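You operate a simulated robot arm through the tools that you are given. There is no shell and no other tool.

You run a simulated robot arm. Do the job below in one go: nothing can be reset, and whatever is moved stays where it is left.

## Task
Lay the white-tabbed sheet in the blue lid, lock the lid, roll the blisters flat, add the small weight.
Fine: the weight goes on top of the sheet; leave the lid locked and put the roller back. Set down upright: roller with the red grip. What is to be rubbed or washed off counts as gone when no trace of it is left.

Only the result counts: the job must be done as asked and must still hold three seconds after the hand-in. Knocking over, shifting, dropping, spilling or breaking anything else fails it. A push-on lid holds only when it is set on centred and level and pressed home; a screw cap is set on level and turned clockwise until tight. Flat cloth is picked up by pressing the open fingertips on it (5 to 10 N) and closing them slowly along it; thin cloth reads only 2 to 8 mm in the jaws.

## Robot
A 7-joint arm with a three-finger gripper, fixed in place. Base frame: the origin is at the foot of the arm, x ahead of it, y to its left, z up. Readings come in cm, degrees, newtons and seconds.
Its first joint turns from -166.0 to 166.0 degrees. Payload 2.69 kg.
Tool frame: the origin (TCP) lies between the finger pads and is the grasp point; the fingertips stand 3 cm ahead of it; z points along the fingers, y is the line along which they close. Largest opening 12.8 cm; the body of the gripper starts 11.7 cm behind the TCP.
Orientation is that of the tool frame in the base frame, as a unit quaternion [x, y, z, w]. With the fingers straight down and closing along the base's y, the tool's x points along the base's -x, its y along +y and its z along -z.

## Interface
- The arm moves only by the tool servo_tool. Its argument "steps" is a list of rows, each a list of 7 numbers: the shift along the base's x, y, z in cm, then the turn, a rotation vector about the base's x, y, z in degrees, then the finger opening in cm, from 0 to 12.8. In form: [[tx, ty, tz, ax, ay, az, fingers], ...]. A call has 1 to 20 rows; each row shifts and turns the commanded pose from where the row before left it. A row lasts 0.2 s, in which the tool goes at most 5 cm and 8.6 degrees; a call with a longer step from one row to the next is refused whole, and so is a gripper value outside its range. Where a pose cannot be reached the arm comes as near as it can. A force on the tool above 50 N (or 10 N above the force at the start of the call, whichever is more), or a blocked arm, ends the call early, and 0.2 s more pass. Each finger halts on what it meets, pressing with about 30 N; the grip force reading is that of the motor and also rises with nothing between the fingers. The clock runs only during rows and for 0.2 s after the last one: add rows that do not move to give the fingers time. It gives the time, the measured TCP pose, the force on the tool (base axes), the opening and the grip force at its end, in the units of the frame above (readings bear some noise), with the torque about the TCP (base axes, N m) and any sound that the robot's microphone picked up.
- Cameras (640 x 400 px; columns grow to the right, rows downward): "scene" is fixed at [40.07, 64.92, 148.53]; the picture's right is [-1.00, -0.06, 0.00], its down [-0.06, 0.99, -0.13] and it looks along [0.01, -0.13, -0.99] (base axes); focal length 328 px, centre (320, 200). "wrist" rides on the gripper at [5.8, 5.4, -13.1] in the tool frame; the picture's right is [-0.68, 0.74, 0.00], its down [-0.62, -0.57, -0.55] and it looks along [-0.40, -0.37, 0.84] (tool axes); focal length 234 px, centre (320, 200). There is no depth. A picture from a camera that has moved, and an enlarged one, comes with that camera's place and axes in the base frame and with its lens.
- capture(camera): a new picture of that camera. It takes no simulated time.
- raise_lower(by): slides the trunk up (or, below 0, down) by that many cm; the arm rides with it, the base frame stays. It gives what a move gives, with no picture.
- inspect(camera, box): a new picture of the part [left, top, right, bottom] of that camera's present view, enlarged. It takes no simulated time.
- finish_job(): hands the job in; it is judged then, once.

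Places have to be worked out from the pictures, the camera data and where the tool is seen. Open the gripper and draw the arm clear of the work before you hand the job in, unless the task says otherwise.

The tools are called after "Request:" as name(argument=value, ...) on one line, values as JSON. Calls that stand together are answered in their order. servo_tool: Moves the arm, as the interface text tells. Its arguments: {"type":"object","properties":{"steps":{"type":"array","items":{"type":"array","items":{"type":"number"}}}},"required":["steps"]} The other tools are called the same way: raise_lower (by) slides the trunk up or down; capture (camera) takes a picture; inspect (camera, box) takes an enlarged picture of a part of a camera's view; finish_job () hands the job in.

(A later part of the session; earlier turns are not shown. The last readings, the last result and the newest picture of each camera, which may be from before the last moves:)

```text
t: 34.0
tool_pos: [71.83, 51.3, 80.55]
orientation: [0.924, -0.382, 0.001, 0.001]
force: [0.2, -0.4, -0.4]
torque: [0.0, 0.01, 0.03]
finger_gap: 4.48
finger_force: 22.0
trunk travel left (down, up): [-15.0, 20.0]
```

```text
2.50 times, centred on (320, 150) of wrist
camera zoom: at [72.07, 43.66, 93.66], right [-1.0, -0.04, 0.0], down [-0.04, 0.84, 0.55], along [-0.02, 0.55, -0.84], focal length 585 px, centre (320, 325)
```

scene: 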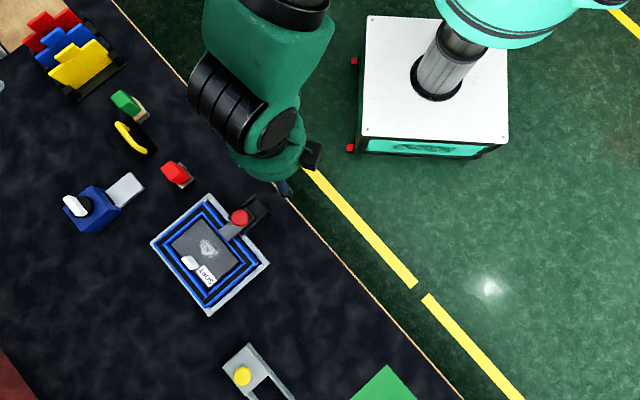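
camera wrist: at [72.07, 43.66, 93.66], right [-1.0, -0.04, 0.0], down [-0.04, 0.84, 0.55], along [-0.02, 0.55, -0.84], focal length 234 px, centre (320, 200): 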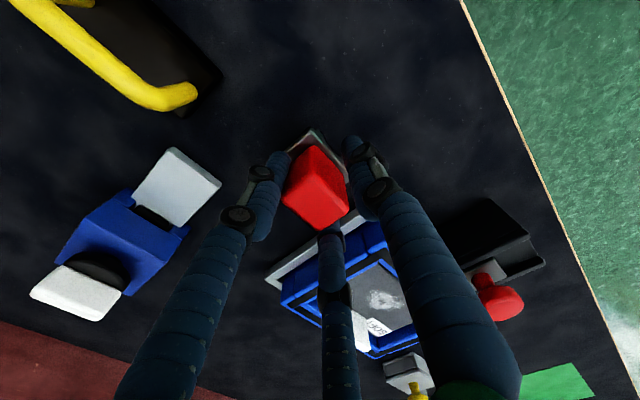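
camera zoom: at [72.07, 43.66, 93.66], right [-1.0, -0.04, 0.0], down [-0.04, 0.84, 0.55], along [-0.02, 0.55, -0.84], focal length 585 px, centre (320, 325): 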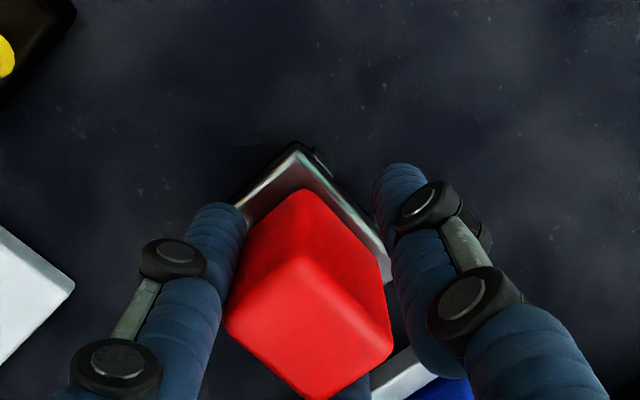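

The fingers stopped at 4.48 cm, wider than the 2.5 cm grip depth I expected. I let it settle for two idle rows and look at it from the scene camera too.

Request:
servo_tool(steps=[[0, 0, 0, 0, 0, 0, 1.5], [0, 0, 0, 0, 0, 0, 1.5]])

Request:
inspect(camera="scene", box=[140, 130, 220, 210])

Request:
inspect(camera="wrist", box=[260, 100, 390, 230])

```text
t: 34.6
tool_pos: [71.71, 51.56, 80.62]
orientation: [0.924, -0.382, 0.0, 0.001]
force: [0.3, 0.3, -0.3]
torque: [-0.02, 0.02, -0.01]
finger_gap: 4.48
finger_force: 22.4
trunk travel left (down, up): [-15.0, 20.0]
```

```text
5.00 times, centred on (180, 170) of scene
camera zoom: at [40.07, 64.92, 148.53], right [-1.0, -0.06, 0.0], down [-0.06, 0.99, -0.13], along [0.01, -0.13, -0.99], focal length 1638 px, centre (1020, 350)
```

zoom: 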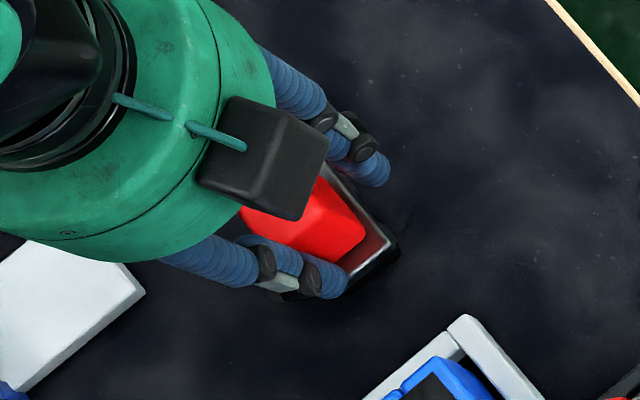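

```text
3.08 times, centred on (325, 165) of wrist
camera zoom: at [72.07, 43.66, 93.66], right [-1.0, -0.04, 0.0], down [-0.04, 0.84, 0.55], along [-0.02, 0.55, -0.84], focal length 720 px, centre (305, 308)
```

zoom: 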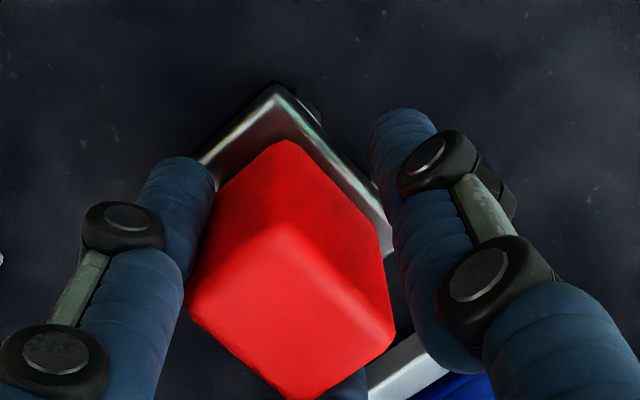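

The hand actually closes three fingers radially: the two rear fingers pinch the block's corners, which also explains the tab and knob readings. I release, rise, and turn −90° so the lone finger meets the grip's end and the other two its sides.

Request:
servo_tool(steps=[[0, 0, 0, 0, 0, 0, 5.5], [0, 0, 0, 0, 0, 0, 6.5], [0, 0, 2.0, 0, 0, 0, 6.5], [0, 0, 4.5, 0, 0, 0, 6.5], [0, 0, 2.0, 0, 0, -8.2, 6.5], [0, 0, 0, 0, 0, -8.2, 6.5], [0, 0, 0, 0, 0, -8.2, 6.5], [0, 0, 0, 0, 0, -8.2, 6.5], [0, 0, 0, 0, 0, -8.2, 6.5], [0, 0, 0, 0, 0, -8.2, 6.5], [0, 0, 0, 0, 0, -8.2, 6.5], [0, 0, 0, 0, 0, -8.2, 6.5], [0, 0, 0, 0, 0, -8.2, 6.5], [0, 0, 0, 0, 0, -8.2, 6.5], [0, 0, 0, 0, 0, -8.0, 6.5], [0, 0, 0, 0, 0, 0, 6.5]])

Request:
capture(camera="wrist")

Request:
inspect(camera="wrist", box=[240, 80, 400, 220])

Request:
capture(camera="scene")

```text
t: 38.0
tool_pos: [72.04, 51.42, 89.05]
orientation: [-0.383, 0.924, 0.0, -0.001]
force: [0.0, -0.3, -0.5]
torque: [-0.01, 0.01, 0.01]
finger_gap: 6.49
finger_force: 0.0
trunk travel left (down, up): [-15.0, 20.0]
```

```text
taken
camera wrist: at [63.93, 51.18, 102.11], right [-0.04, 1.0, 0.0], down [0.84, 0.04, 0.55], along [0.55, 0.02, -0.84], focal length 234 px, centre (320, 200)
```

wrist: 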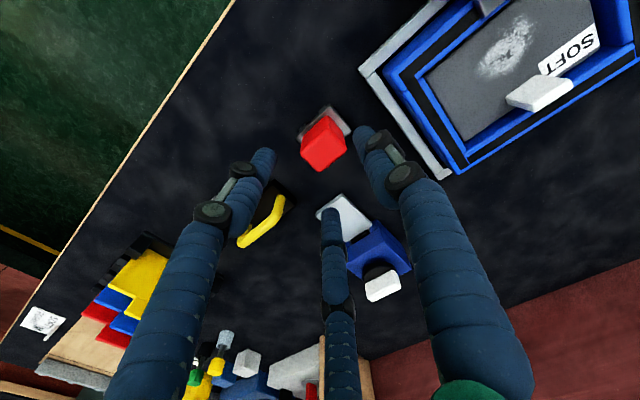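

```text
2.86 times, centred on (320, 150) of wrist
camera zoom: at [63.93, 51.18, 102.11], right [-0.04, 1.0, 0.0], down [0.84, 0.04, 0.55], along [0.55, 0.02, -0.84], focal length 669 px, centre (320, 343)
```

zoom: 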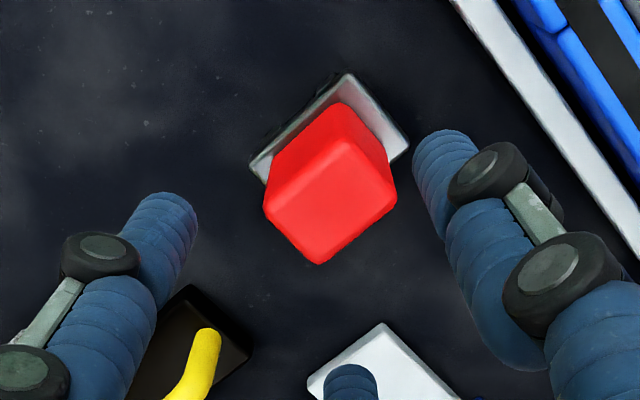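

```text
taken
```

scene: 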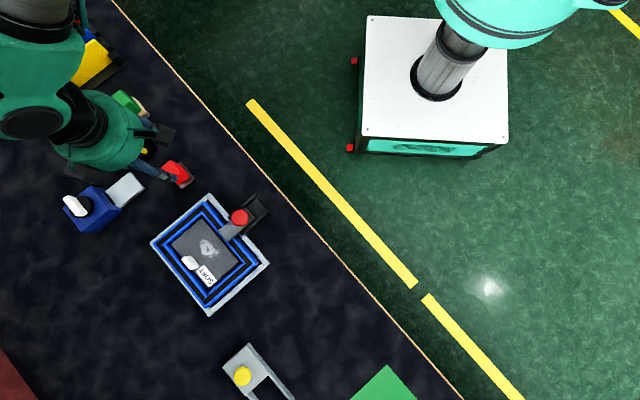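

The grip's top centre is 0.33 cm in +y from the tool axis. I shift by that, descend to TCP z≈80.6 and close on it.

Request:
servo_tool(steps=[[0, 0.33, -2.0, 0, 0, 0, 6.5], [0, 0, -3.0, 0, 0, 0, 6.5], [0, 0, -2.4, 0, 0, 0, 6.5], [0, 0, -1.0, 0, 0, 0, 6.5], [0, 0, 0, 0, 0, 0, 6.5], [0, 0, 0, 0, 0, 0, 4.5], [0, 0, 0, 0, 0, 0, 3.5], [0, 0, 0, 0, 0, 0, 2.5], [0, 0, 0, 0, 0, 0, 1.5], [0, 0, 0, 0, 0, 0, 1.5]])

Request:
inspect(camera="wrist", box=[240, 80, 400, 240])

Request:
inspect(camera="scene", box=[130, 130, 220, 210])

```text
t: 40.2
tool_pos: [71.95, 51.73, 80.57]
orientation: [-0.383, 0.924, 0.001, -0.001]
force: [0.5, 1.1, -0.7]
torque: [0.01, 0.04, 0.01]
finger_gap: 3.57
finger_force: 30.1
trunk travel left (down, up): [-15.0, 20.0]
```

```text
2.50 times, centred on (320, 160) of wrist
camera zoom: at [63.98, 51.53, 93.7], right [-0.04, 1.0, 0.0], down [0.84, 0.04, 0.55], along [0.55, 0.02, -0.84], focal length 585 px, centre (320, 300)
```

zoom: 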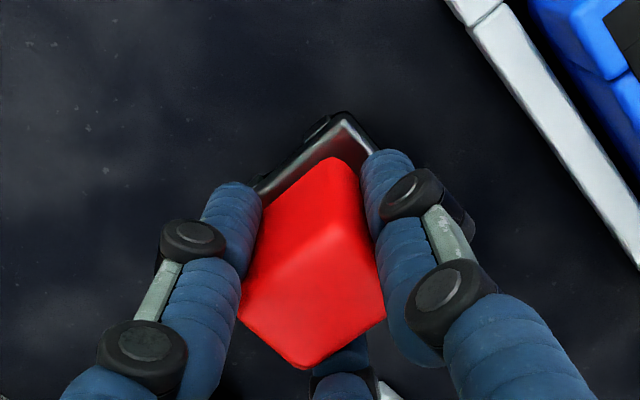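

```text
5.00 times, centred on (175, 170) of scene
camera zoom: at [40.07, 64.92, 148.53], right [-1.0, -0.06, 0.0], down [-0.06, 0.99, -0.13], along [0.01, -0.13, -0.99], focal length 1638 px, centre (1045, 350)
```

zoom: 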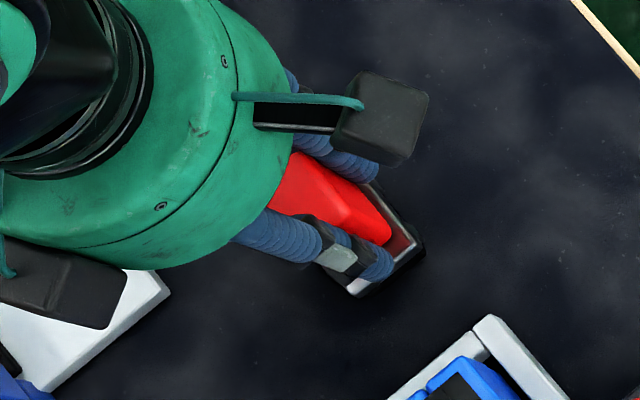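

Firm grip on the roller (gap 3.57, 30 N); its home pose is TCP (71.90, 51.82, 80.6). I lift it straight up 9 cm and check.

Request:
servo_tool(steps=[[0, 0, 0.8, 0, 0, 0, 1.5], [0, 0, 1.5, 0, 0, 0, 1.5], [0, 0, 2.5, 0, 0, 0, 1.5], [0, 0, 2.5, 0, 0, 0, 1.5], [0, 0, 1.7, 0, 0, 0, 1.5], [0, 0, 0, 0, 0, 0, 1.5]])

Request:
capture(camera="wrist")

Request:
inspect(camera="wrist", box=[240, 80, 400, 240])

Request:
inspect(camera="scene", box=[130, 120, 230, 210])

```text
t: 41.6
tool_pos: [72.09, 51.87, 89.81]
orientation: [-0.383, 0.924, 0.0, -0.002]
force: [0.5, -0.4, -1.3]
torque: [0.0, 0.0, 0.05]
finger_gap: 3.54
finger_force: 30.3
trunk travel left (down, up): [-15.0, 20.0]
```

```text
taken
camera wrist: at [64.06, 51.51, 102.75], right [-0.04, 1.0, 0.0], down [0.84, 0.04, 0.55], along [0.55, 0.02, -0.84], focal length 234 px, centre (320, 200)
```

wrist: 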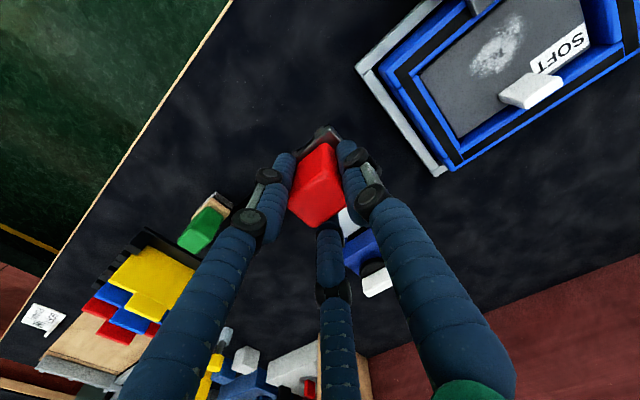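

```text
2.50 times, centred on (320, 160) of wrist
camera zoom: at [64.06, 51.51, 102.75], right [-0.04, 1.0, 0.0], down [0.84, 0.04, 0.55], along [0.55, 0.02, -0.84], focal length 585 px, centre (320, 300)
```

zoom: 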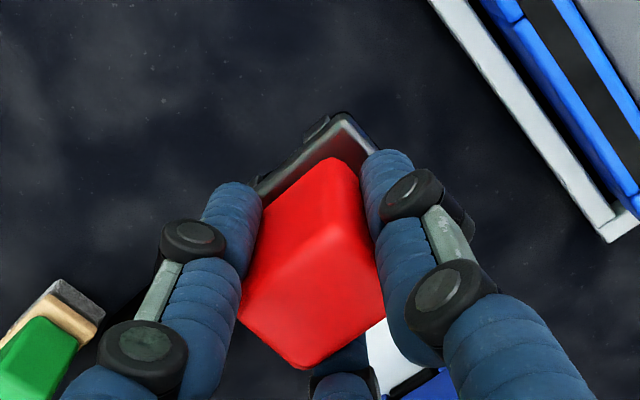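

```text
4.44 times, centred on (180, 165) of scene
camera zoom: at [40.07, 64.92, 148.53], right [-1.0, -0.06, 0.0], down [-0.06, 0.99, -0.13], along [0.01, -0.13, -0.99], focal length 1456 px, centre (942, 356)
```

zoom: 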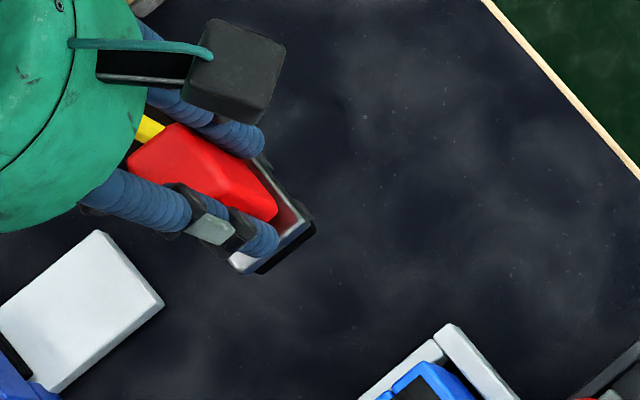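

The roller is held upright and centred on the tool axis. I carry it over the sheet to the start of the blister, near (65.3, 66.0), and check from above.

Request:
servo_tool(steps=[[0, 0, 1.5, 0, 0, 0, 1.5], [-1.665, 3.545, 0, 0, 0, 0, 1.5], [-1.665, 3.545, 0, 0, 0, 0, 1.5], [-1.665, 3.545, 0, 0, 0, 0, 1.5], [-1.665, 3.545, 0, 0, 0, 0, 1.5], [0, 0, 0, 0, 0, 0, 1.5]])

Request:
capture(camera="wrist")

Request:
inspect(camera="scene", box=[140, 180, 280, 320])

```text
t: 43.0
tool_pos: [65.15, 66.23, 91.15]
orientation: [-0.383, 0.924, 0.0, -0.001]
force: [0.2, 0.4, -1.4]
torque: [-0.02, -0.04, 0.05]
finger_gap: 3.56
finger_force: 29.9
trunk travel left (down, up): [-15.0, 20.0]
```

```text
taken
camera wrist: at [57.21, 65.99, 104.19], right [-0.04, 1.0, 0.0], down [0.84, 0.04, 0.55], along [0.55, 0.02, -0.84], focal length 234 px, centre (320, 200)
```

wrist: 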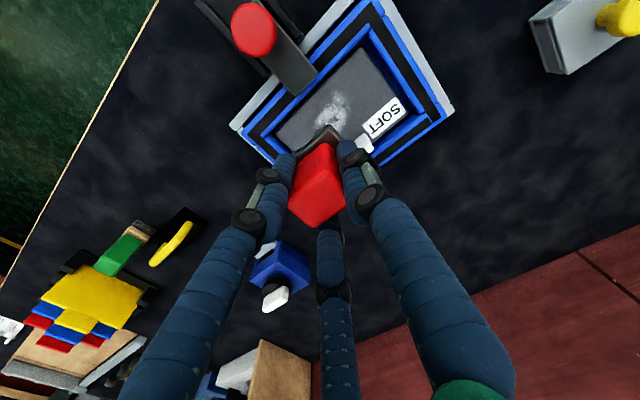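

```text
2.86 times, centred on (210, 250) of scene
camera zoom: at [40.07, 64.92, 148.53], right [-1.0, -0.06, 0.0], down [-0.06, 0.99, -0.13], along [0.01, -0.13, -0.99], focal length 936 px, centre (634, 57)
```

zoom: 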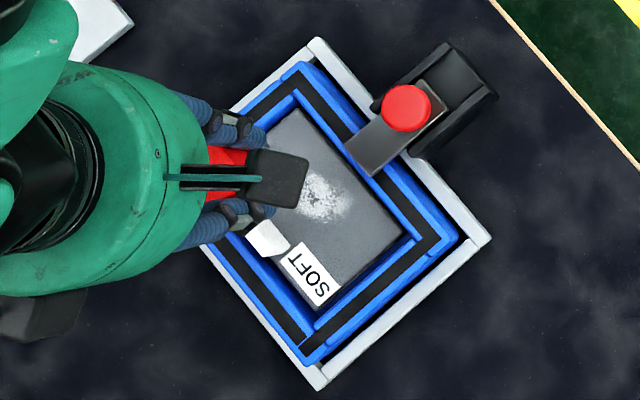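

I zoom the wrist view to locate the lid gasket corners and blister relative to the tool before lowering.

Request:
inspect(camera="wrist", box=[225, 0, 465, 170])

```text
2.35 times, centred on (345, 85) of wrist
camera zoom: at [57.21, 65.99, 104.19], right [-0.04, 1.0, 0.0], down [0.84, 0.04, 0.55], along [0.55, 0.02, -0.84], focal length 551 px, centre (261, 471)
```

zoom: 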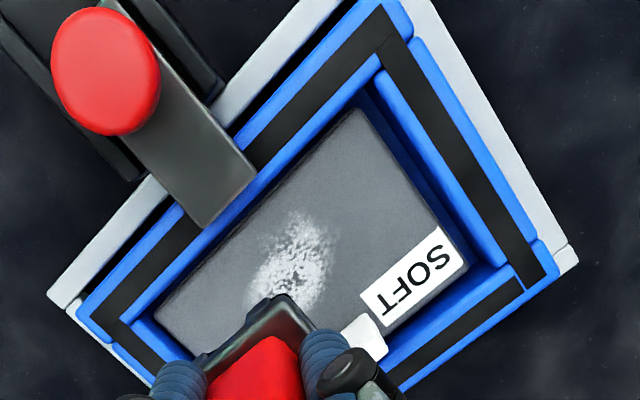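

The lid corners match my earlier estimate (centre ≈(64.3, 68.6)). I correct the position and lower the roller toward the sheet beside the blister, slowly at the end.

Request:
servo_tool(steps=[[0.19, -0.3, -2.0, 0, 0, 0, 1.5], [0, 0, -2.5, 0, 0, 0, 1.5], [0, 0, -1.4, 0, 0, 0, 1.5], [0, 0, -0.3, 0, 0, 0, 1.5], [0, 0, -0.2, 0, 0, 0, 1.5], [0, 0, -0.2, 0, 0, 0, 1.5], [0, 0, 0, 0, 0, 0, 1.5]])

Request:
inspect(camera="scene", box=[140, 180, 280, 320])

```text
t: 44.6
tool_pos: [65.42, 65.73, 84.56]
orientation: [-0.383, 0.924, 0.0, -0.001]
force: [-0.2, -0.2, -1.5]
torque: [0.03, 0.0, 0.0]
finger_gap: 3.54
finger_force: 29.7
trunk travel left (down, up): [-15.0, 20.0]
```

```text
2.86 times, centred on (210, 250) of scene
camera zoom: at [40.07, 64.92, 148.53], right [-1.0, -0.06, 0.0], down [-0.06, 0.99, -0.13], along [0.01, -0.13, -0.99], focal length 936 px, centre (634, 57)
```

zoom: 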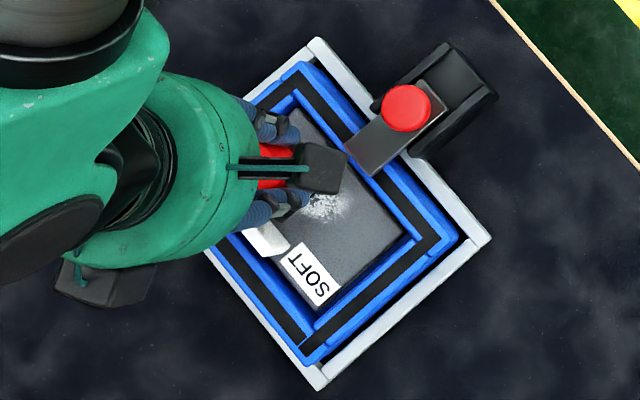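

No contact yet at TCP z≈84.5. I continue down in 0.2 cm steps.

Request:
servo_tool(steps=[[0, 0, -0.2, 0, 0, 0, 1.5], [0, 0, -0.2, 0, 0, 0, 1.5], [0, 0, -0.2, 0, 0, 0, 1.5], [0, 0, 0, 0, 0, 0, 1.5]])

```text
t: 45.6
tool_pos: [65.57, 65.82, 84.25]
orientation: [-0.383, 0.924, 0.001, 0.0]
force: [-1.6, -0.6, 16.8]
torque: [-0.03, 0.09, -0.01]
finger_gap: 3.57
finger_force: 30.0
trunk travel left (down, up): [-15.0, 20.0]
```

Contact with 16.8 N. I now roll along the lid's long axis across the blister and back.

Request:
servo_tool(steps=[[-0.55, 0.55, 0, 0, 0, 0, 1.5], [-0.55, 0.55, 0, 0, 0, 0, 1.5], [-0.55, 0.55, 0, 0, 0, 0, 1.5], [-0.55, 0.55, 0, 0, 0, 0, 1.5], [-0.55, 0.55, 0, 0, 0, 0, 1.5], [-0.55, 0.55, 0, 0, 0, 0, 1.5], [-0.55, 0.55, 0, 0, 0, 0, 1.5], [0, 0, 0, 0, 0, 0, 1.5]])

Request:
inspect(camera="scene", box=[140, 180, 280, 320])

Request:
capture(camera="wrist")

```text
t: 47.4
tool_pos: [61.51, 69.46, 84.12]
orientation: [-0.384, 0.923, 0.001, -0.001]
force: [3.4, -2.2, 21.0]
torque: [-0.21, -0.17, 0.0]
finger_gap: 3.53
finger_force: 30.2
trunk travel left (down, up): [-15.0, 20.0]
```

```text
2.86 times, centred on (210, 250) of scene
camera zoom: at [40.07, 64.92, 148.53], right [-1.0, -0.06, 0.0], down [-0.06, 0.99, -0.13], along [0.01, -0.13, -0.99], focal length 936 px, centre (634, 57)
```

zoom: 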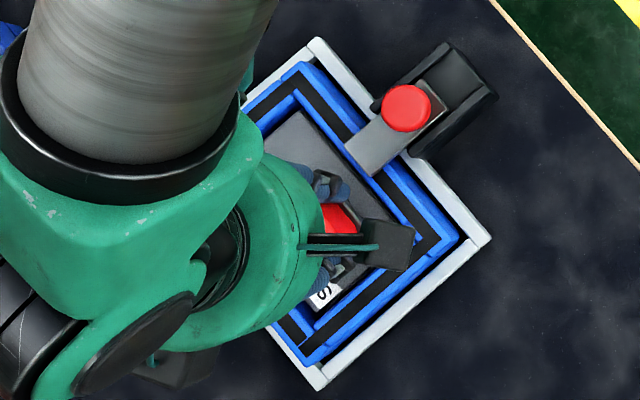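

```text
taken
camera wrist: at [53.62, 69.23, 97.15], right [-0.04, 1.0, 0.0], down [0.84, 0.04, 0.55], along [0.55, 0.03, -0.84], focal length 234 px, centre (320, 200)
```

wrist: 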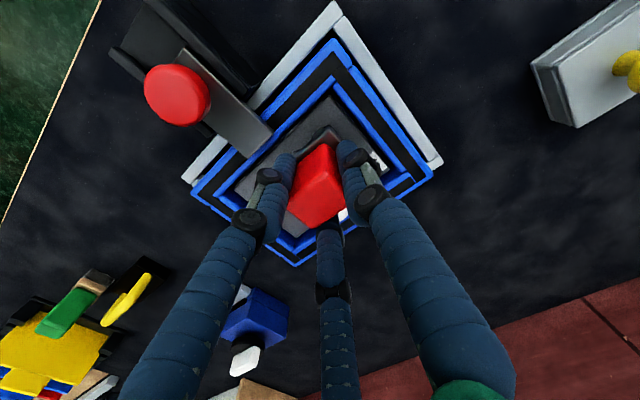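

Rolling works with ~20 N down and little drag. I roll back, then lift slightly aside to see what is left of the blister.

Request:
servo_tool(steps=[[0.55, -0.55, 0, 0, 0, 0, 1.5], [0.55, -0.55, 0, 0, 0, 0, 1.5], [0.55, -0.55, 0, 0, 0, 0, 1.5], [0.55, -0.55, 0, 0, 0, 0, 1.5], [0.55, -0.55, 0, 0, 0, 0, 1.5], [0.55, -0.55, 0, 0, 0, 0, 1.5], [0.55, -0.55, 0, 0, 0, 0, 1.5], [0, 0, 0, 0, 0, 0, 1.5]])

Request:
capture(camera="wrist")

Request:
inspect(camera="wrist", box=[200, 0, 460, 180])

Request:
inspect(camera="scene", box=[160, 200, 260, 300])

```text
t: 49.2
tool_pos: [65.41, 65.54, 84.09]
orientation: [-0.383, 0.924, 0.0, -0.001]
force: [-1.4, -0.2, 15.1]
torque: [0.04, 0.04, -0.01]
finger_gap: 3.52
finger_force: 30.3
trunk travel left (down, up): [-15.0, 20.0]
```

```text
taken
camera wrist: at [57.39, 65.25, 97.14], right [-0.04, 1.0, 0.0], down [0.84, 0.04, 0.55], along [0.55, 0.02, -0.84], focal length 234 px, centre (320, 200)
```

wrist: 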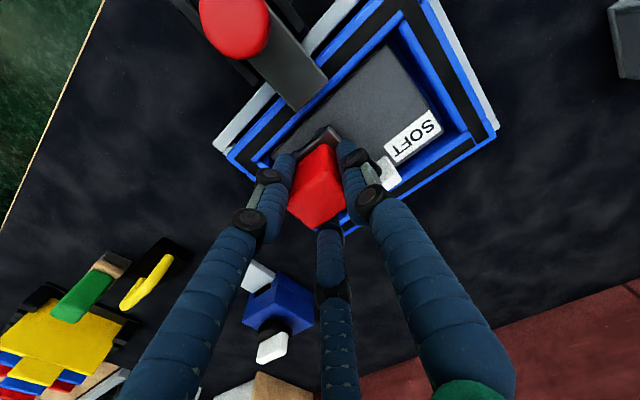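

```text
2.22 times, centred on (330, 90) of wrist
camera zoom: at [57.39, 65.25, 97.14], right [-0.04, 1.0, 0.0], down [0.84, 0.04, 0.55], along [0.55, 0.02, -0.84], focal length 520 px, centre (298, 444)
```

zoom: 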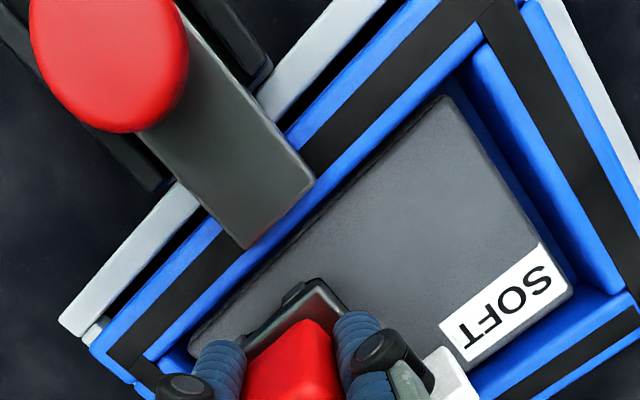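

```text
4.00 times, centred on (210, 250) of scene
camera zoom: at [40.07, 64.92, 148.53], right [-1.0, -0.06, 0.0], down [-0.06, 0.99, -0.13], along [0.01, -0.13, -0.99], focal length 1311 px, centre (760, 0)
```

zoom: 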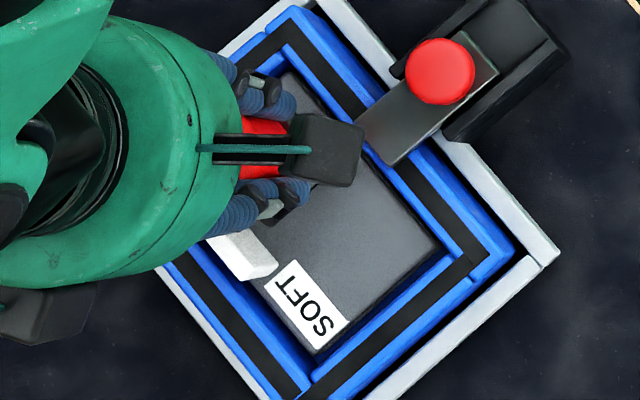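

The visible part of the sheet is clean. I lift the roller and move off toward its home to check the whole sheet.

Request:
servo_tool(steps=[[0, 0, 1.0, 0, 0, 0, 1.5], [0, 0, 2.5, 0, 0, 0, 1.5], [0, 0, 3.0, 0, 0, 0, 1.5], [1.6, -3.4, 0.5, 0, 0, 0, 1.5], [1.65, -3.5, 0, 0, 0, 0, 1.5], [1.65, -3.5, 0, 0, 0, 0, 1.5], [1.6, -3.4, 0, 0, 0, 0, 1.5], [0, 0, 0, 0, 0, 0, 1.5]])

Request:
inspect(camera="scene", box=[160, 205, 250, 295])

Request:
capture(camera="wrist")

Request:
inspect(camera="scene", box=[180, 220, 230, 270])

```text
t: 51.0
tool_pos: [72.15, 51.85, 90.96]
orientation: [-0.384, 0.924, 0.0, -0.002]
force: [-0.1, -0.8, -1.6]
torque: [0.05, 0.01, -0.01]
finger_gap: 3.53
finger_force: 29.6
trunk travel left (down, up): [-15.0, 20.0]
```

```text
4.44 times, centred on (205, 250) of scene
camera zoom: at [40.07, 64.92, 148.53], right [-1.0, -0.06, 0.0], down [-0.06, 0.99, -0.13], along [0.01, -0.13, -0.99], focal length 1456 px, centre (831, -22)
```

zoom: 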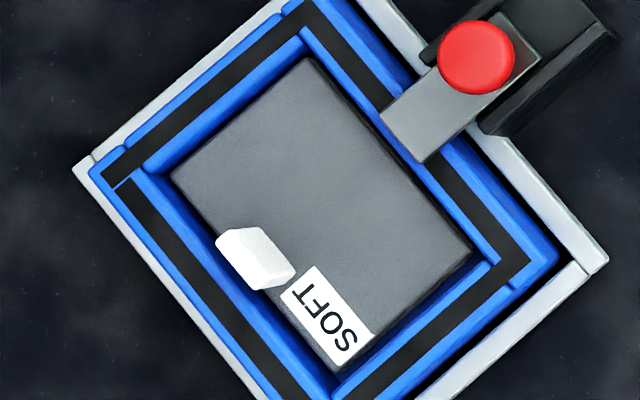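

```text
taken
camera wrist: at [64.1, 51.6, 104.11], right [-0.04, 1.0, 0.0], down [0.84, 0.04, 0.55], along [0.55, 0.02, -0.84], focal length 234 px, centre (320, 200)
```

wrist: 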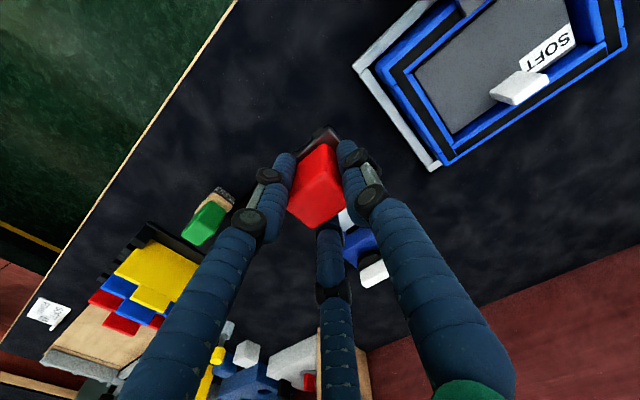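

```text
8.00 times, centred on (205, 245) of scene
camera zoom: at [40.07, 64.92, 148.53], right [-1.0, -0.06, 0.0], down [-0.06, 0.99, -0.13], along [0.01, -0.13, -0.99], focal length 2622 px, centre (1240, -160)
```

zoom: 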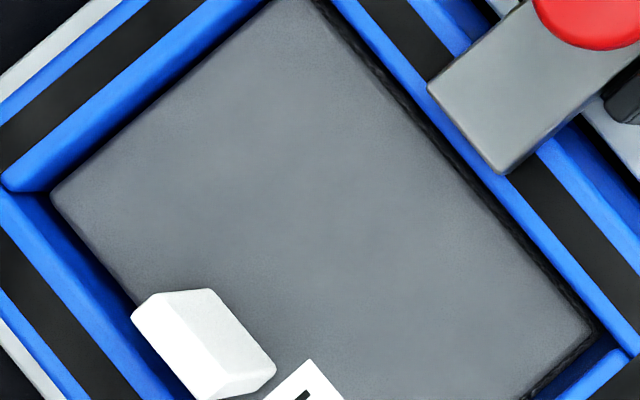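

No trace of the blister remains. I lower the roller back to its home spot (71.9, 51.8), slowly near the table.

Request:
servo_tool(steps=[[-0.12, -0.07, -2.5, 0, 0, 0, 1.5], [0, 0, -3.0, 0, 0, 0, 1.5], [0, 0, -2.5, 0, 0, 0, 1.5], [0, 0, -1.2, 0, 0, 0, 1.5], [0, 0, -0.4, 0, 0, 0, 1.5], [0, 0, 0, 0, 0, 0, 1.5]])

Request:
capture(camera="wrist")

```text
t: 52.4
tool_pos: [71.87, 51.8, 81.37]
orientation: [-0.384, 0.923, 0.0, -0.002]
force: [-0.4, -0.2, -1.1]
torque: [-0.02, -0.01, -0.02]
finger_gap: 3.54
finger_force: 30.1
trunk travel left (down, up): [-15.0, 20.0]
```

```text
taken
camera wrist: at [63.86, 51.51, 94.42], right [-0.04, 1.0, 0.0], down [0.84, 0.04, 0.55], along [0.55, 0.02, -0.84], focal length 234 px, centre (320, 200)
```

wrist: 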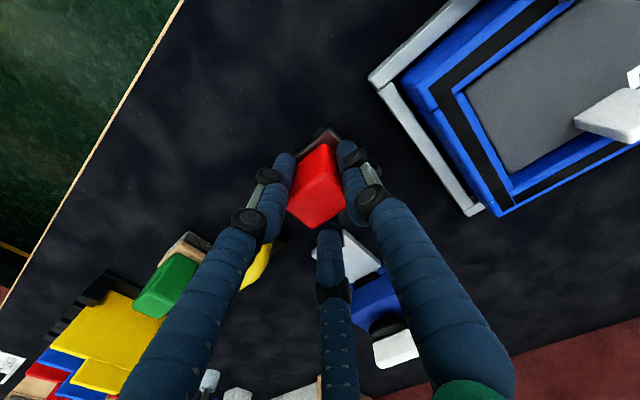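

Still free at TCP z≈81.35. I lower in 0.2 cm steps to touchdown.

Request:
servo_tool(steps=[[0, 0, -0.3, 0, 0, 0, 1.5], [0, 0, -0.2, 0, 0, 0, 1.5], [0, 0, -0.15, 0, 0, 0, 1.5], [0, 0, 0, 0, 0, 0, 1.5]])

```text
t: 53.4
tool_pos: [71.88, 51.6, 80.77]
orientation: [-0.383, 0.924, 0.001, -0.001]
force: [-0.8, -0.4, -0.9]
torque: [0.04, -0.01, -0.02]
finger_gap: 3.56
finger_force: 29.9
trunk travel left (down, up): [-15.0, 20.0]
```

Request:
servo_tool(steps=[[0, 0, -0.1, 0, 0, 0, 1.5], [0, 0, -0.1, 0, 0, 0, 1.5], [0, 0, 0, 0, 0, 0, 1.5]])

```text
t: 54.2
tool_pos: [71.88, 51.88, 80.63]
orientation: [-0.384, 0.923, -0.001, 0.0]
force: [-1.2, -2.1, 6.4]
torque: [-0.21, 0.03, -0.03]
finger_gap: 3.58
finger_force: 30.1
trunk travel left (down, up): [-15.0, 20.0]
```

Touchdown at z≈80.6 with 6 N, matching the original height. I open the fingers and rise clear.

Request:
servo_tool(steps=[[0, 0, 0.05, 0, 0, 0, 3.6], [0, 0, 0, 0, 0, 0, 4.5], [0, 0, 0, 0, 0, 0, 6.5], [0, 0, 0, 0, 0, 0, 6.5], [0, 0, 2.0, 0, 0, 0, 6.5], [0, 0, 3.5, 0, 0, 0, 6.5], [0, 0, 4.0, 0, 0, 0, 6.5], [0, 0, 0, 0, 0, 0, 6.5]])

Request:
capture(camera="wrist")

Request:
inspect(camera="wrist", box=[160, 80, 400, 280])

Request:
inspect(camera="scene", box=[90, 90, 210, 210])

```text
t: 56.0
tool_pos: [71.71, 51.61, 90.02]
orientation: [-0.384, 0.923, 0.001, -0.001]
force: [0.7, -1.9, 0.2]
torque: [0.04, -0.02, 0.0]
finger_gap: 6.48
finger_force: 0.2
trunk travel left (down, up): [-15.0, 20.0]
```

```text
taken
camera wrist: at [63.69, 51.38, 103.11], right [-0.04, 1.0, 0.0], down [0.84, 0.04, 0.55], along [0.55, 0.02, -0.84], focal length 234 px, centre (320, 200)
```

wrist: 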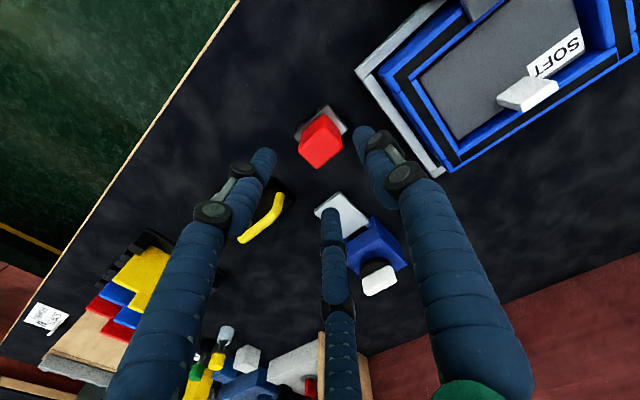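

```text
2.00 times, centred on (280, 180) of wrist
camera zoom: at [63.69, 51.38, 103.11], right [-0.04, 1.0, 0.0], down [0.84, 0.04, 0.55], along [0.55, 0.02, -0.84], focal length 468 px, centre (400, 240)
```

zoom: 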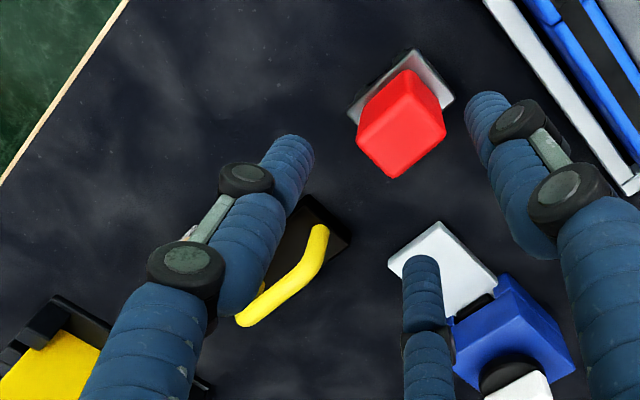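

```text
3.33 times, centred on (150, 150) of scene
camera zoom: at [40.07, 64.92, 148.53], right [-1.0, -0.06, 0.0], down [-0.06, 0.99, -0.13], along [0.01, -0.13, -0.99], focal length 1092 px, centre (887, 367)
```

zoom: 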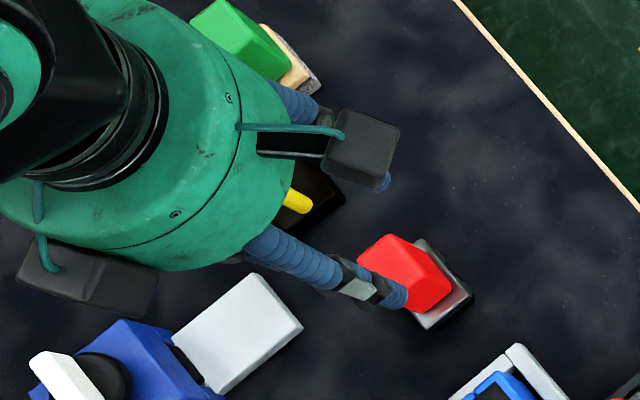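

The roller stands upright at its home. Next the weight: I rotate back +90° and move to about (78, 44, 92) to view the black weight with its yellow handle.

Request:
servo_tool(steps=[[0, 0, 1.0, 0, 0, 8.2, 5.0], [0, 0, 1.0, 0, 0, 8.2, 3.0], [0.7, -0.85, 0, 0, 0, 8.2, 2.0], [0.7, -0.85, 0, 0, 0, 8.2, 2.0], [0.7, -0.85, 0, 0, 0, 8.2, 2.0], [0.7, -0.85, 0, 0, 0, 8.2, 2.0], [0.7, -0.85, 0, 0, 0, 8.2, 2.0], [0.7, -0.85, 0, 0, 0, 8.2, 2.0], [0.7, -0.85, 0, 0, 0, 8.2, 2.0], [0.7, -0.85, 0, 0, 0, 8.2, 2.0], [0.7, -0.85, 0, 0, 0, 8.0, 2.0], [0, 0, 0, 0, 0, 0, 2.0]])

Request:
capture(camera="wrist")

Request:
capture(camera="scene")

```text
t: 58.6
tool_pos: [78.22, 44.2, 92.17]
orientation: [0.925, -0.381, 0.0, 0.001]
force: [0.3, 0.2, -0.6]
torque: [0.0, 0.01, 0.03]
finger_gap: 2.0
finger_force: 0.0
trunk travel left (down, up): [-15.0, 20.0]
```

```text
taken
camera wrist: at [78.54, 36.35, 105.16], right [-1.0, -0.05, 0.0], down [-0.04, 0.84, 0.55], along [-0.03, 0.55, -0.84], focal length 234 px, centre (320, 200)
```

wrist: 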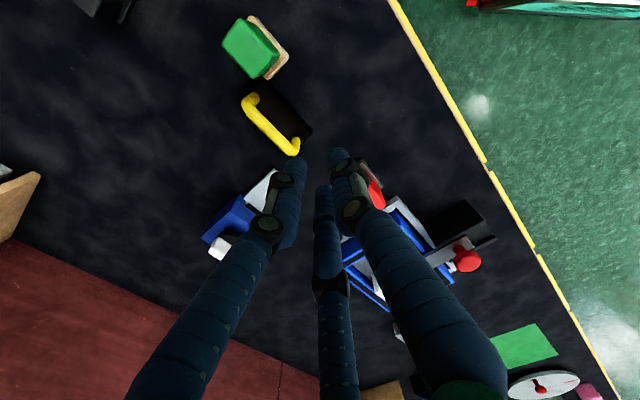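

```text
taken
```

scene: 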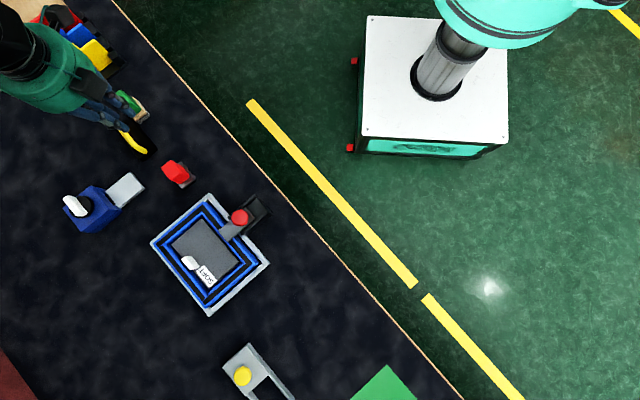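

I zoom on the weight and its handle in the wrist view to get its geometry.

Request:
inspect(camera="wrist", box=[220, 70, 330, 180])

Request:
inspect(camera="wrist", box=[180, 0, 340, 120])

Request:
inspect(camera="scene", box=[105, 105, 175, 175])

```text
3.64 times, centred on (275, 125) of wrist
camera zoom: at [78.54, 36.35, 105.16], right [-1.0, -0.05, 0.0], down [-0.04, 0.84, 0.55], along [-0.03, 0.55, -0.84], focal length 852 px, centre (484, 473)
```

zoom: 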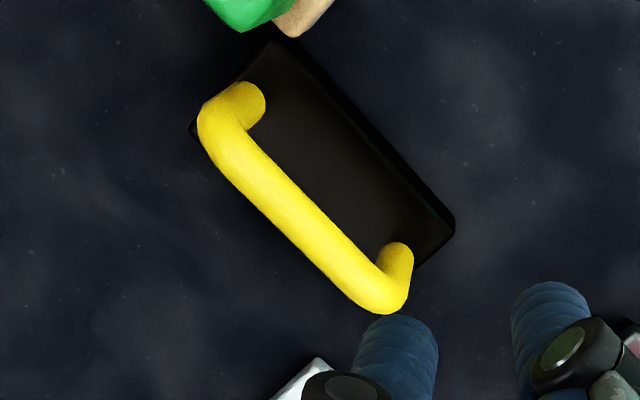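

```text
3.33 times, centred on (260, 60) of wrist
camera zoom: at [78.54, 36.35, 105.16], right [-1.0, -0.05, 0.0], down [-0.04, 0.84, 0.55], along [-0.03, 0.55, -0.84], focal length 781 px, centre (520, 667)
```

zoom: 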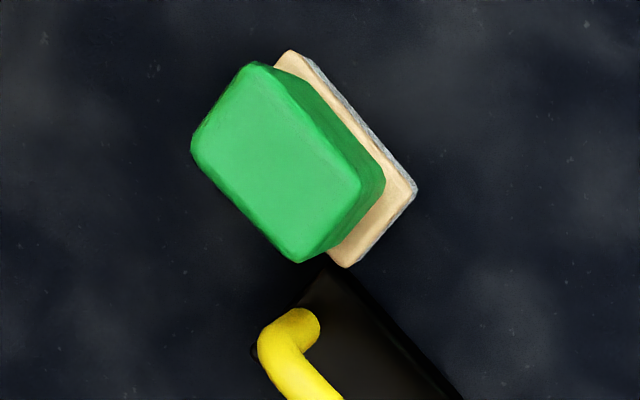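

```text
5.71 times, centred on (140, 140) of scene
camera zoom: at [40.07, 64.92, 148.53], right [-1.0, -0.06, 0.0], down [-0.06, 0.99, -0.13], along [0.01, -0.13, -0.99], focal length 1872 px, centre (1349, 543)
```

zoom: 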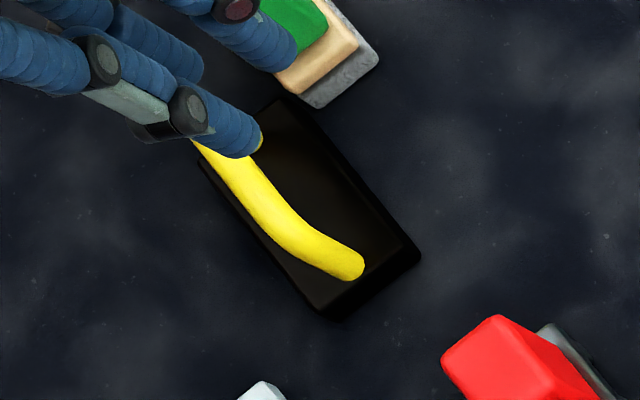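

The handle bar runs along the bench direction with its centre near (83.7, 44.0, ~80); the block beneath is about 7.7 × 4 cm. I move over it, allowing for the three-finger centring offset, opening 5 cm, hovering at z≈87.

Request:
servo_tool(steps=[[1.95, 0.0, -1.0, 0, 0, 0, 5.0], [1.95, 0.0, -1.5, 0, 0, 0, 5.0], [1.91, 0.02, -1.5, 0, 0, 0, 5.0], [0, 0, -1.0, 0, 0, 0, 5.0], [0, 0, 0, 0, 0, 0, 5.0]])

Request:
capture(camera="wrist")

Request:
inspect(camera="wrist", box=[240, 60, 400, 220])

```text
t: 59.8
tool_pos: [83.93, 44.12, 87.19]
orientation: [0.924, -0.382, 0.001, 0.001]
force: [-0.5, 0.4, -0.4]
torque: [0.01, -0.01, 0.0]
finger_gap: 5.01
finger_force: 0.1
trunk travel left (down, up): [-15.0, 20.0]
```

```text
taken
camera wrist: at [84.22, 36.32, 100.19], right [-1.0, -0.04, 0.0], down [-0.04, 0.84, 0.55], along [-0.02, 0.55, -0.84], focal length 234 px, centre (320, 200)
```

wrist: 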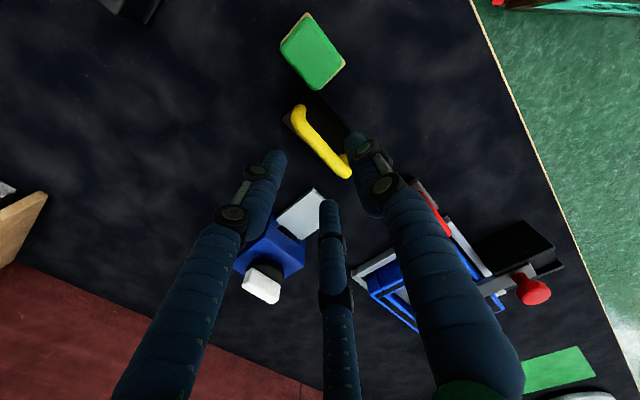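

```text
2.50 times, centred on (320, 140) of wrist
camera zoom: at [84.22, 36.32, 100.19], right [-1.0, -0.04, 0.0], down [-0.04, 0.84, 0.55], along [-0.02, 0.55, -0.84], focal length 585 px, centre (320, 350)
```

zoom: 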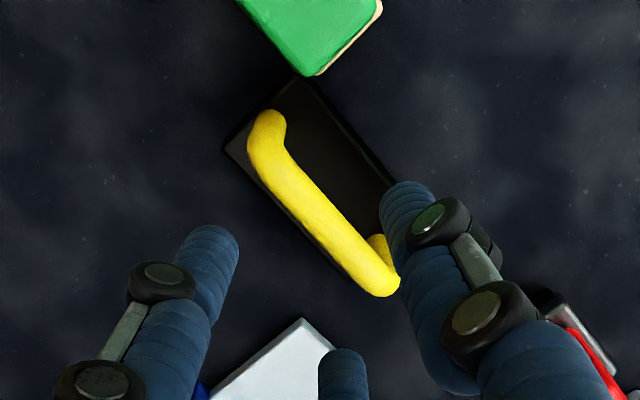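

The bar is centred between the fingers (slight 0.27 cm shift along it needed for balance). I descend to TCP z≈80.5, watching the force.

Request:
servo_tool(steps=[[0.19, -0.19, -2.5, 0, 0, 0, 5.0], [0, 0, -2.0, 0, 0, 0, 5.0], [0, 0, -1.4, 0, 0, 0, 5.0], [0, 0, -0.7, 0, 0, 0, 5.0], [0, 0, 0, 0, 0, 0, 5.0]])

Request:
inspect(camera="wrist", box=[230, 60, 410, 240])

Request:
inspect(camera="scene", box=[90, 90, 190, 190])

```text
t: 61.0
tool_pos: [84.15, 43.73, 80.39]
orientation: [0.924, -0.382, 0.001, 0.001]
force: [-0.3, -0.6, 0.4]
torque: [-0.02, 0.01, 0.0]
finger_gap: 5.0
finger_force: 0.0
trunk travel left (down, up): [-15.0, 20.0]
```

```text
2.22 times, centred on (320, 150) of wrist
camera zoom: at [84.45, 36.06, 93.52], right [-1.0, -0.04, 0.0], down [-0.04, 0.84, 0.55], along [-0.02, 0.55, -0.84], focal length 520 px, centre (320, 311)
```

zoom: 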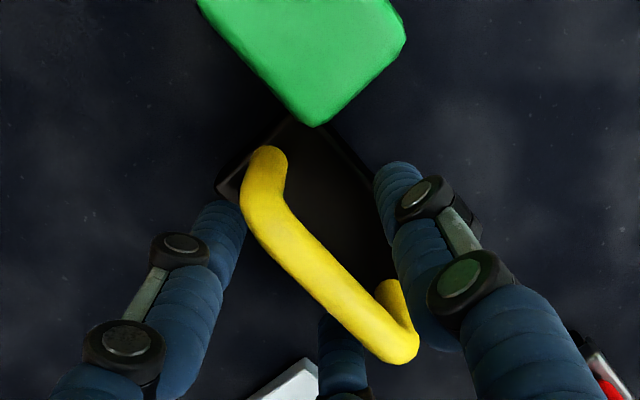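

```text
4.00 times, centred on (140, 140) of scene
camera zoom: at [40.07, 64.92, 148.53], right [-1.0, -0.06, 0.0], down [-0.06, 0.99, -0.13], along [0.01, -0.13, -0.99], focal length 1311 px, centre (1040, 440)
```

zoom: 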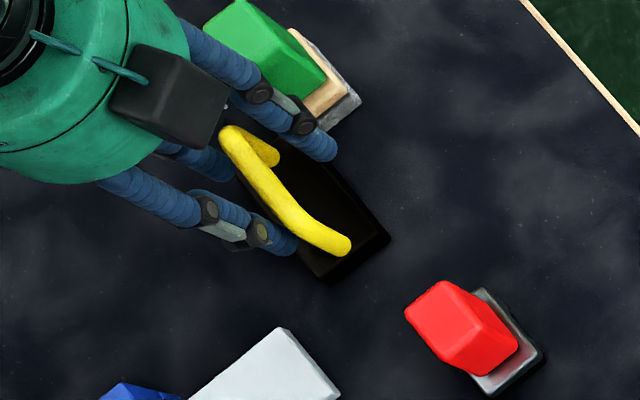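

The bar sits between the near finger and the other two. I close on it.

Request:
servo_tool(steps=[[0, 0, 0, 0, 0, 0, 4.0], [0, 0, 0, 0, 0, 0, 3.0], [0, 0, 0, 0, 0, 0, 2.0], [0, 0, 0, 0, 0, 0, 1.0], [0, 0, 0, 0, 0, 0, 0.0], [0, 0, 0, 0, 0, 0, 0.0]])

Request:
inspect(camera="wrist", box=[230, 60, 410, 240])

```text
t: 62.4
tool_pos: [84.21, 43.91, 80.45]
orientation: [0.924, -0.382, 0.0, 0.001]
force: [-0.3, 0.5, 0.1]
torque: [0.02, -0.03, 0.03]
finger_gap: 2.09
finger_force: 30.3
trunk travel left (down, up): [-15.0, 20.0]
```

```text
2.22 times, centred on (320, 150) of wrist
camera zoom: at [84.43, 36.05, 93.52], right [-1.0, -0.04, 0.0], down [-0.04, 0.84, 0.55], along [-0.02, 0.55, -0.84], focal length 520 px, centre (320, 311)
```

zoom: 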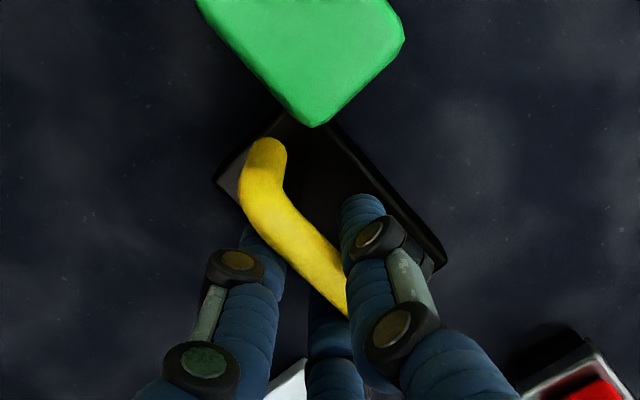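

The handle is gripped (gap 2.1, 30 N). I lift slowly and read the load.

Request:
servo_tool(steps=[[0, 0, 0.4, 0, 0, 0, 0.0], [0, 0, 0.6, 0, 0, 0, 0.0], [0, 0, 1.0, 0, 0, 0, 0.0], [0, 0, 1.0, 0, 0, 0, 0.0], [0, 0, 0, 0, 0, 0, 0.0]])

Request:
capture(camera="wrist")

Request:
inspect(camera="scene", box=[90, 90, 190, 190])

```text
t: 63.6
tool_pos: [84.23, 44.09, 83.51]
orientation: [0.924, -0.382, 0.0, 0.001]
force: [-0.6, 0.9, -5.6]
torque: [0.02, -0.04, -0.01]
finger_gap: 2.06
finger_force: 30.2
trunk travel left (down, up): [-15.0, 20.0]
```

```text
taken
camera wrist: at [84.47, 36.18, 96.5], right [-1.0, -0.04, 0.0], down [-0.04, 0.84, 0.55], along [-0.02, 0.55, -0.84], focal length 234 px, centre (320, 200)
```

wrist: 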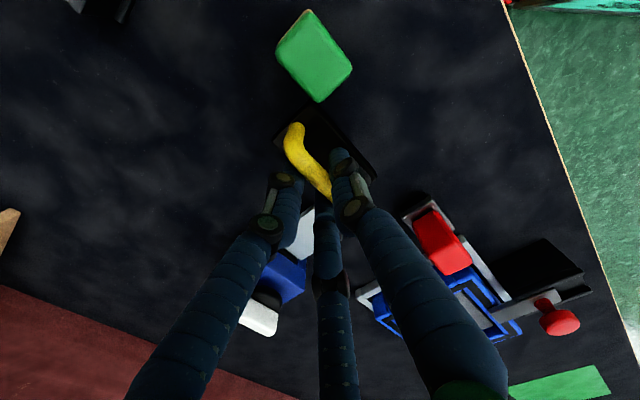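

```text
4.00 times, centred on (140, 140) of scene
camera zoom: at [40.07, 64.92, 148.53], right [-1.0, -0.06, 0.0], down [-0.06, 0.99, -0.13], along [0.01, -0.13, -0.99], focal length 1311 px, centre (1040, 440)
```

zoom: 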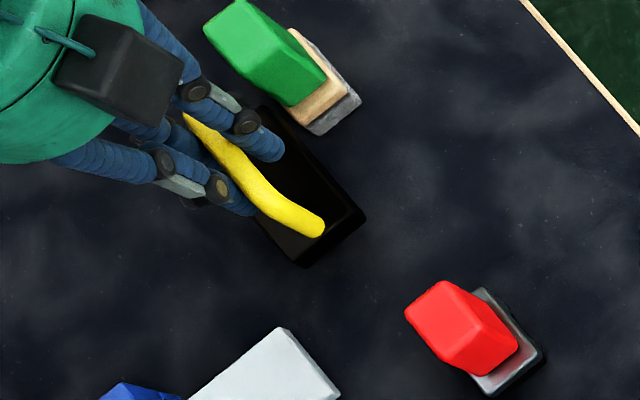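

The weight (≈0.57 kg) hangs level. I raise it to travel height and measure its block relative to the tool.

Request:
servo_tool(steps=[[0, 0, 2.5, 0, 0, 0, 0.0], [0, 0, 3.0, 0, 0, 0, 0.0], [0, 0, 3.0, 0, 0, 0, 0.0], [0, 0, 0, 0, 0, 0, 0.0]])

Request:
inspect(camera="wrist", box=[250, 80, 410, 240])

Request:
capture(camera="scene")

```text
t: 64.6
tool_pos: [84.11, 43.95, 92.09]
orientation: [0.924, -0.382, 0.0, 0.001]
force: [0.6, -0.4, -5.2]
torque: [0.01, -0.09, 0.04]
finger_gap: 2.05
finger_force: 30.2
trunk travel left (down, up): [-15.0, 20.0]
```

```text
2.50 times, centred on (330, 160) of wrist
camera zoom: at [84.41, 36.14, 105.1], right [-1.0, -0.04, 0.0], down [-0.04, 0.84, 0.55], along [-0.02, 0.55, -0.84], focal length 585 px, centre (295, 300)
```

zoom: 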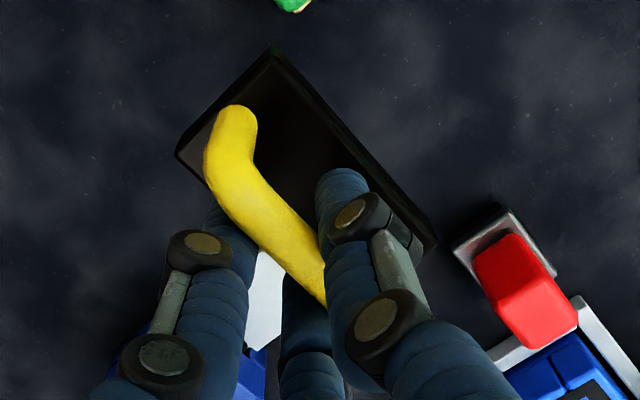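

```text
taken
```

scene: 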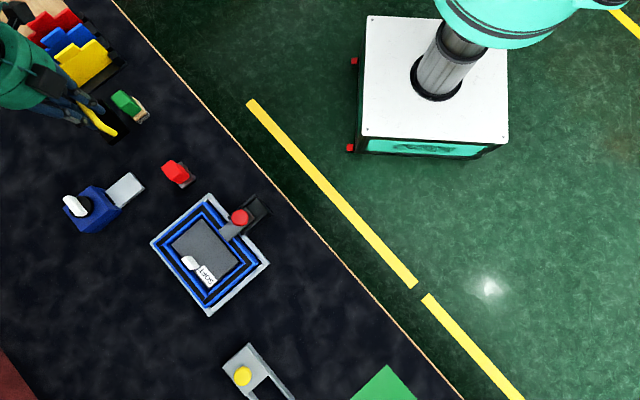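

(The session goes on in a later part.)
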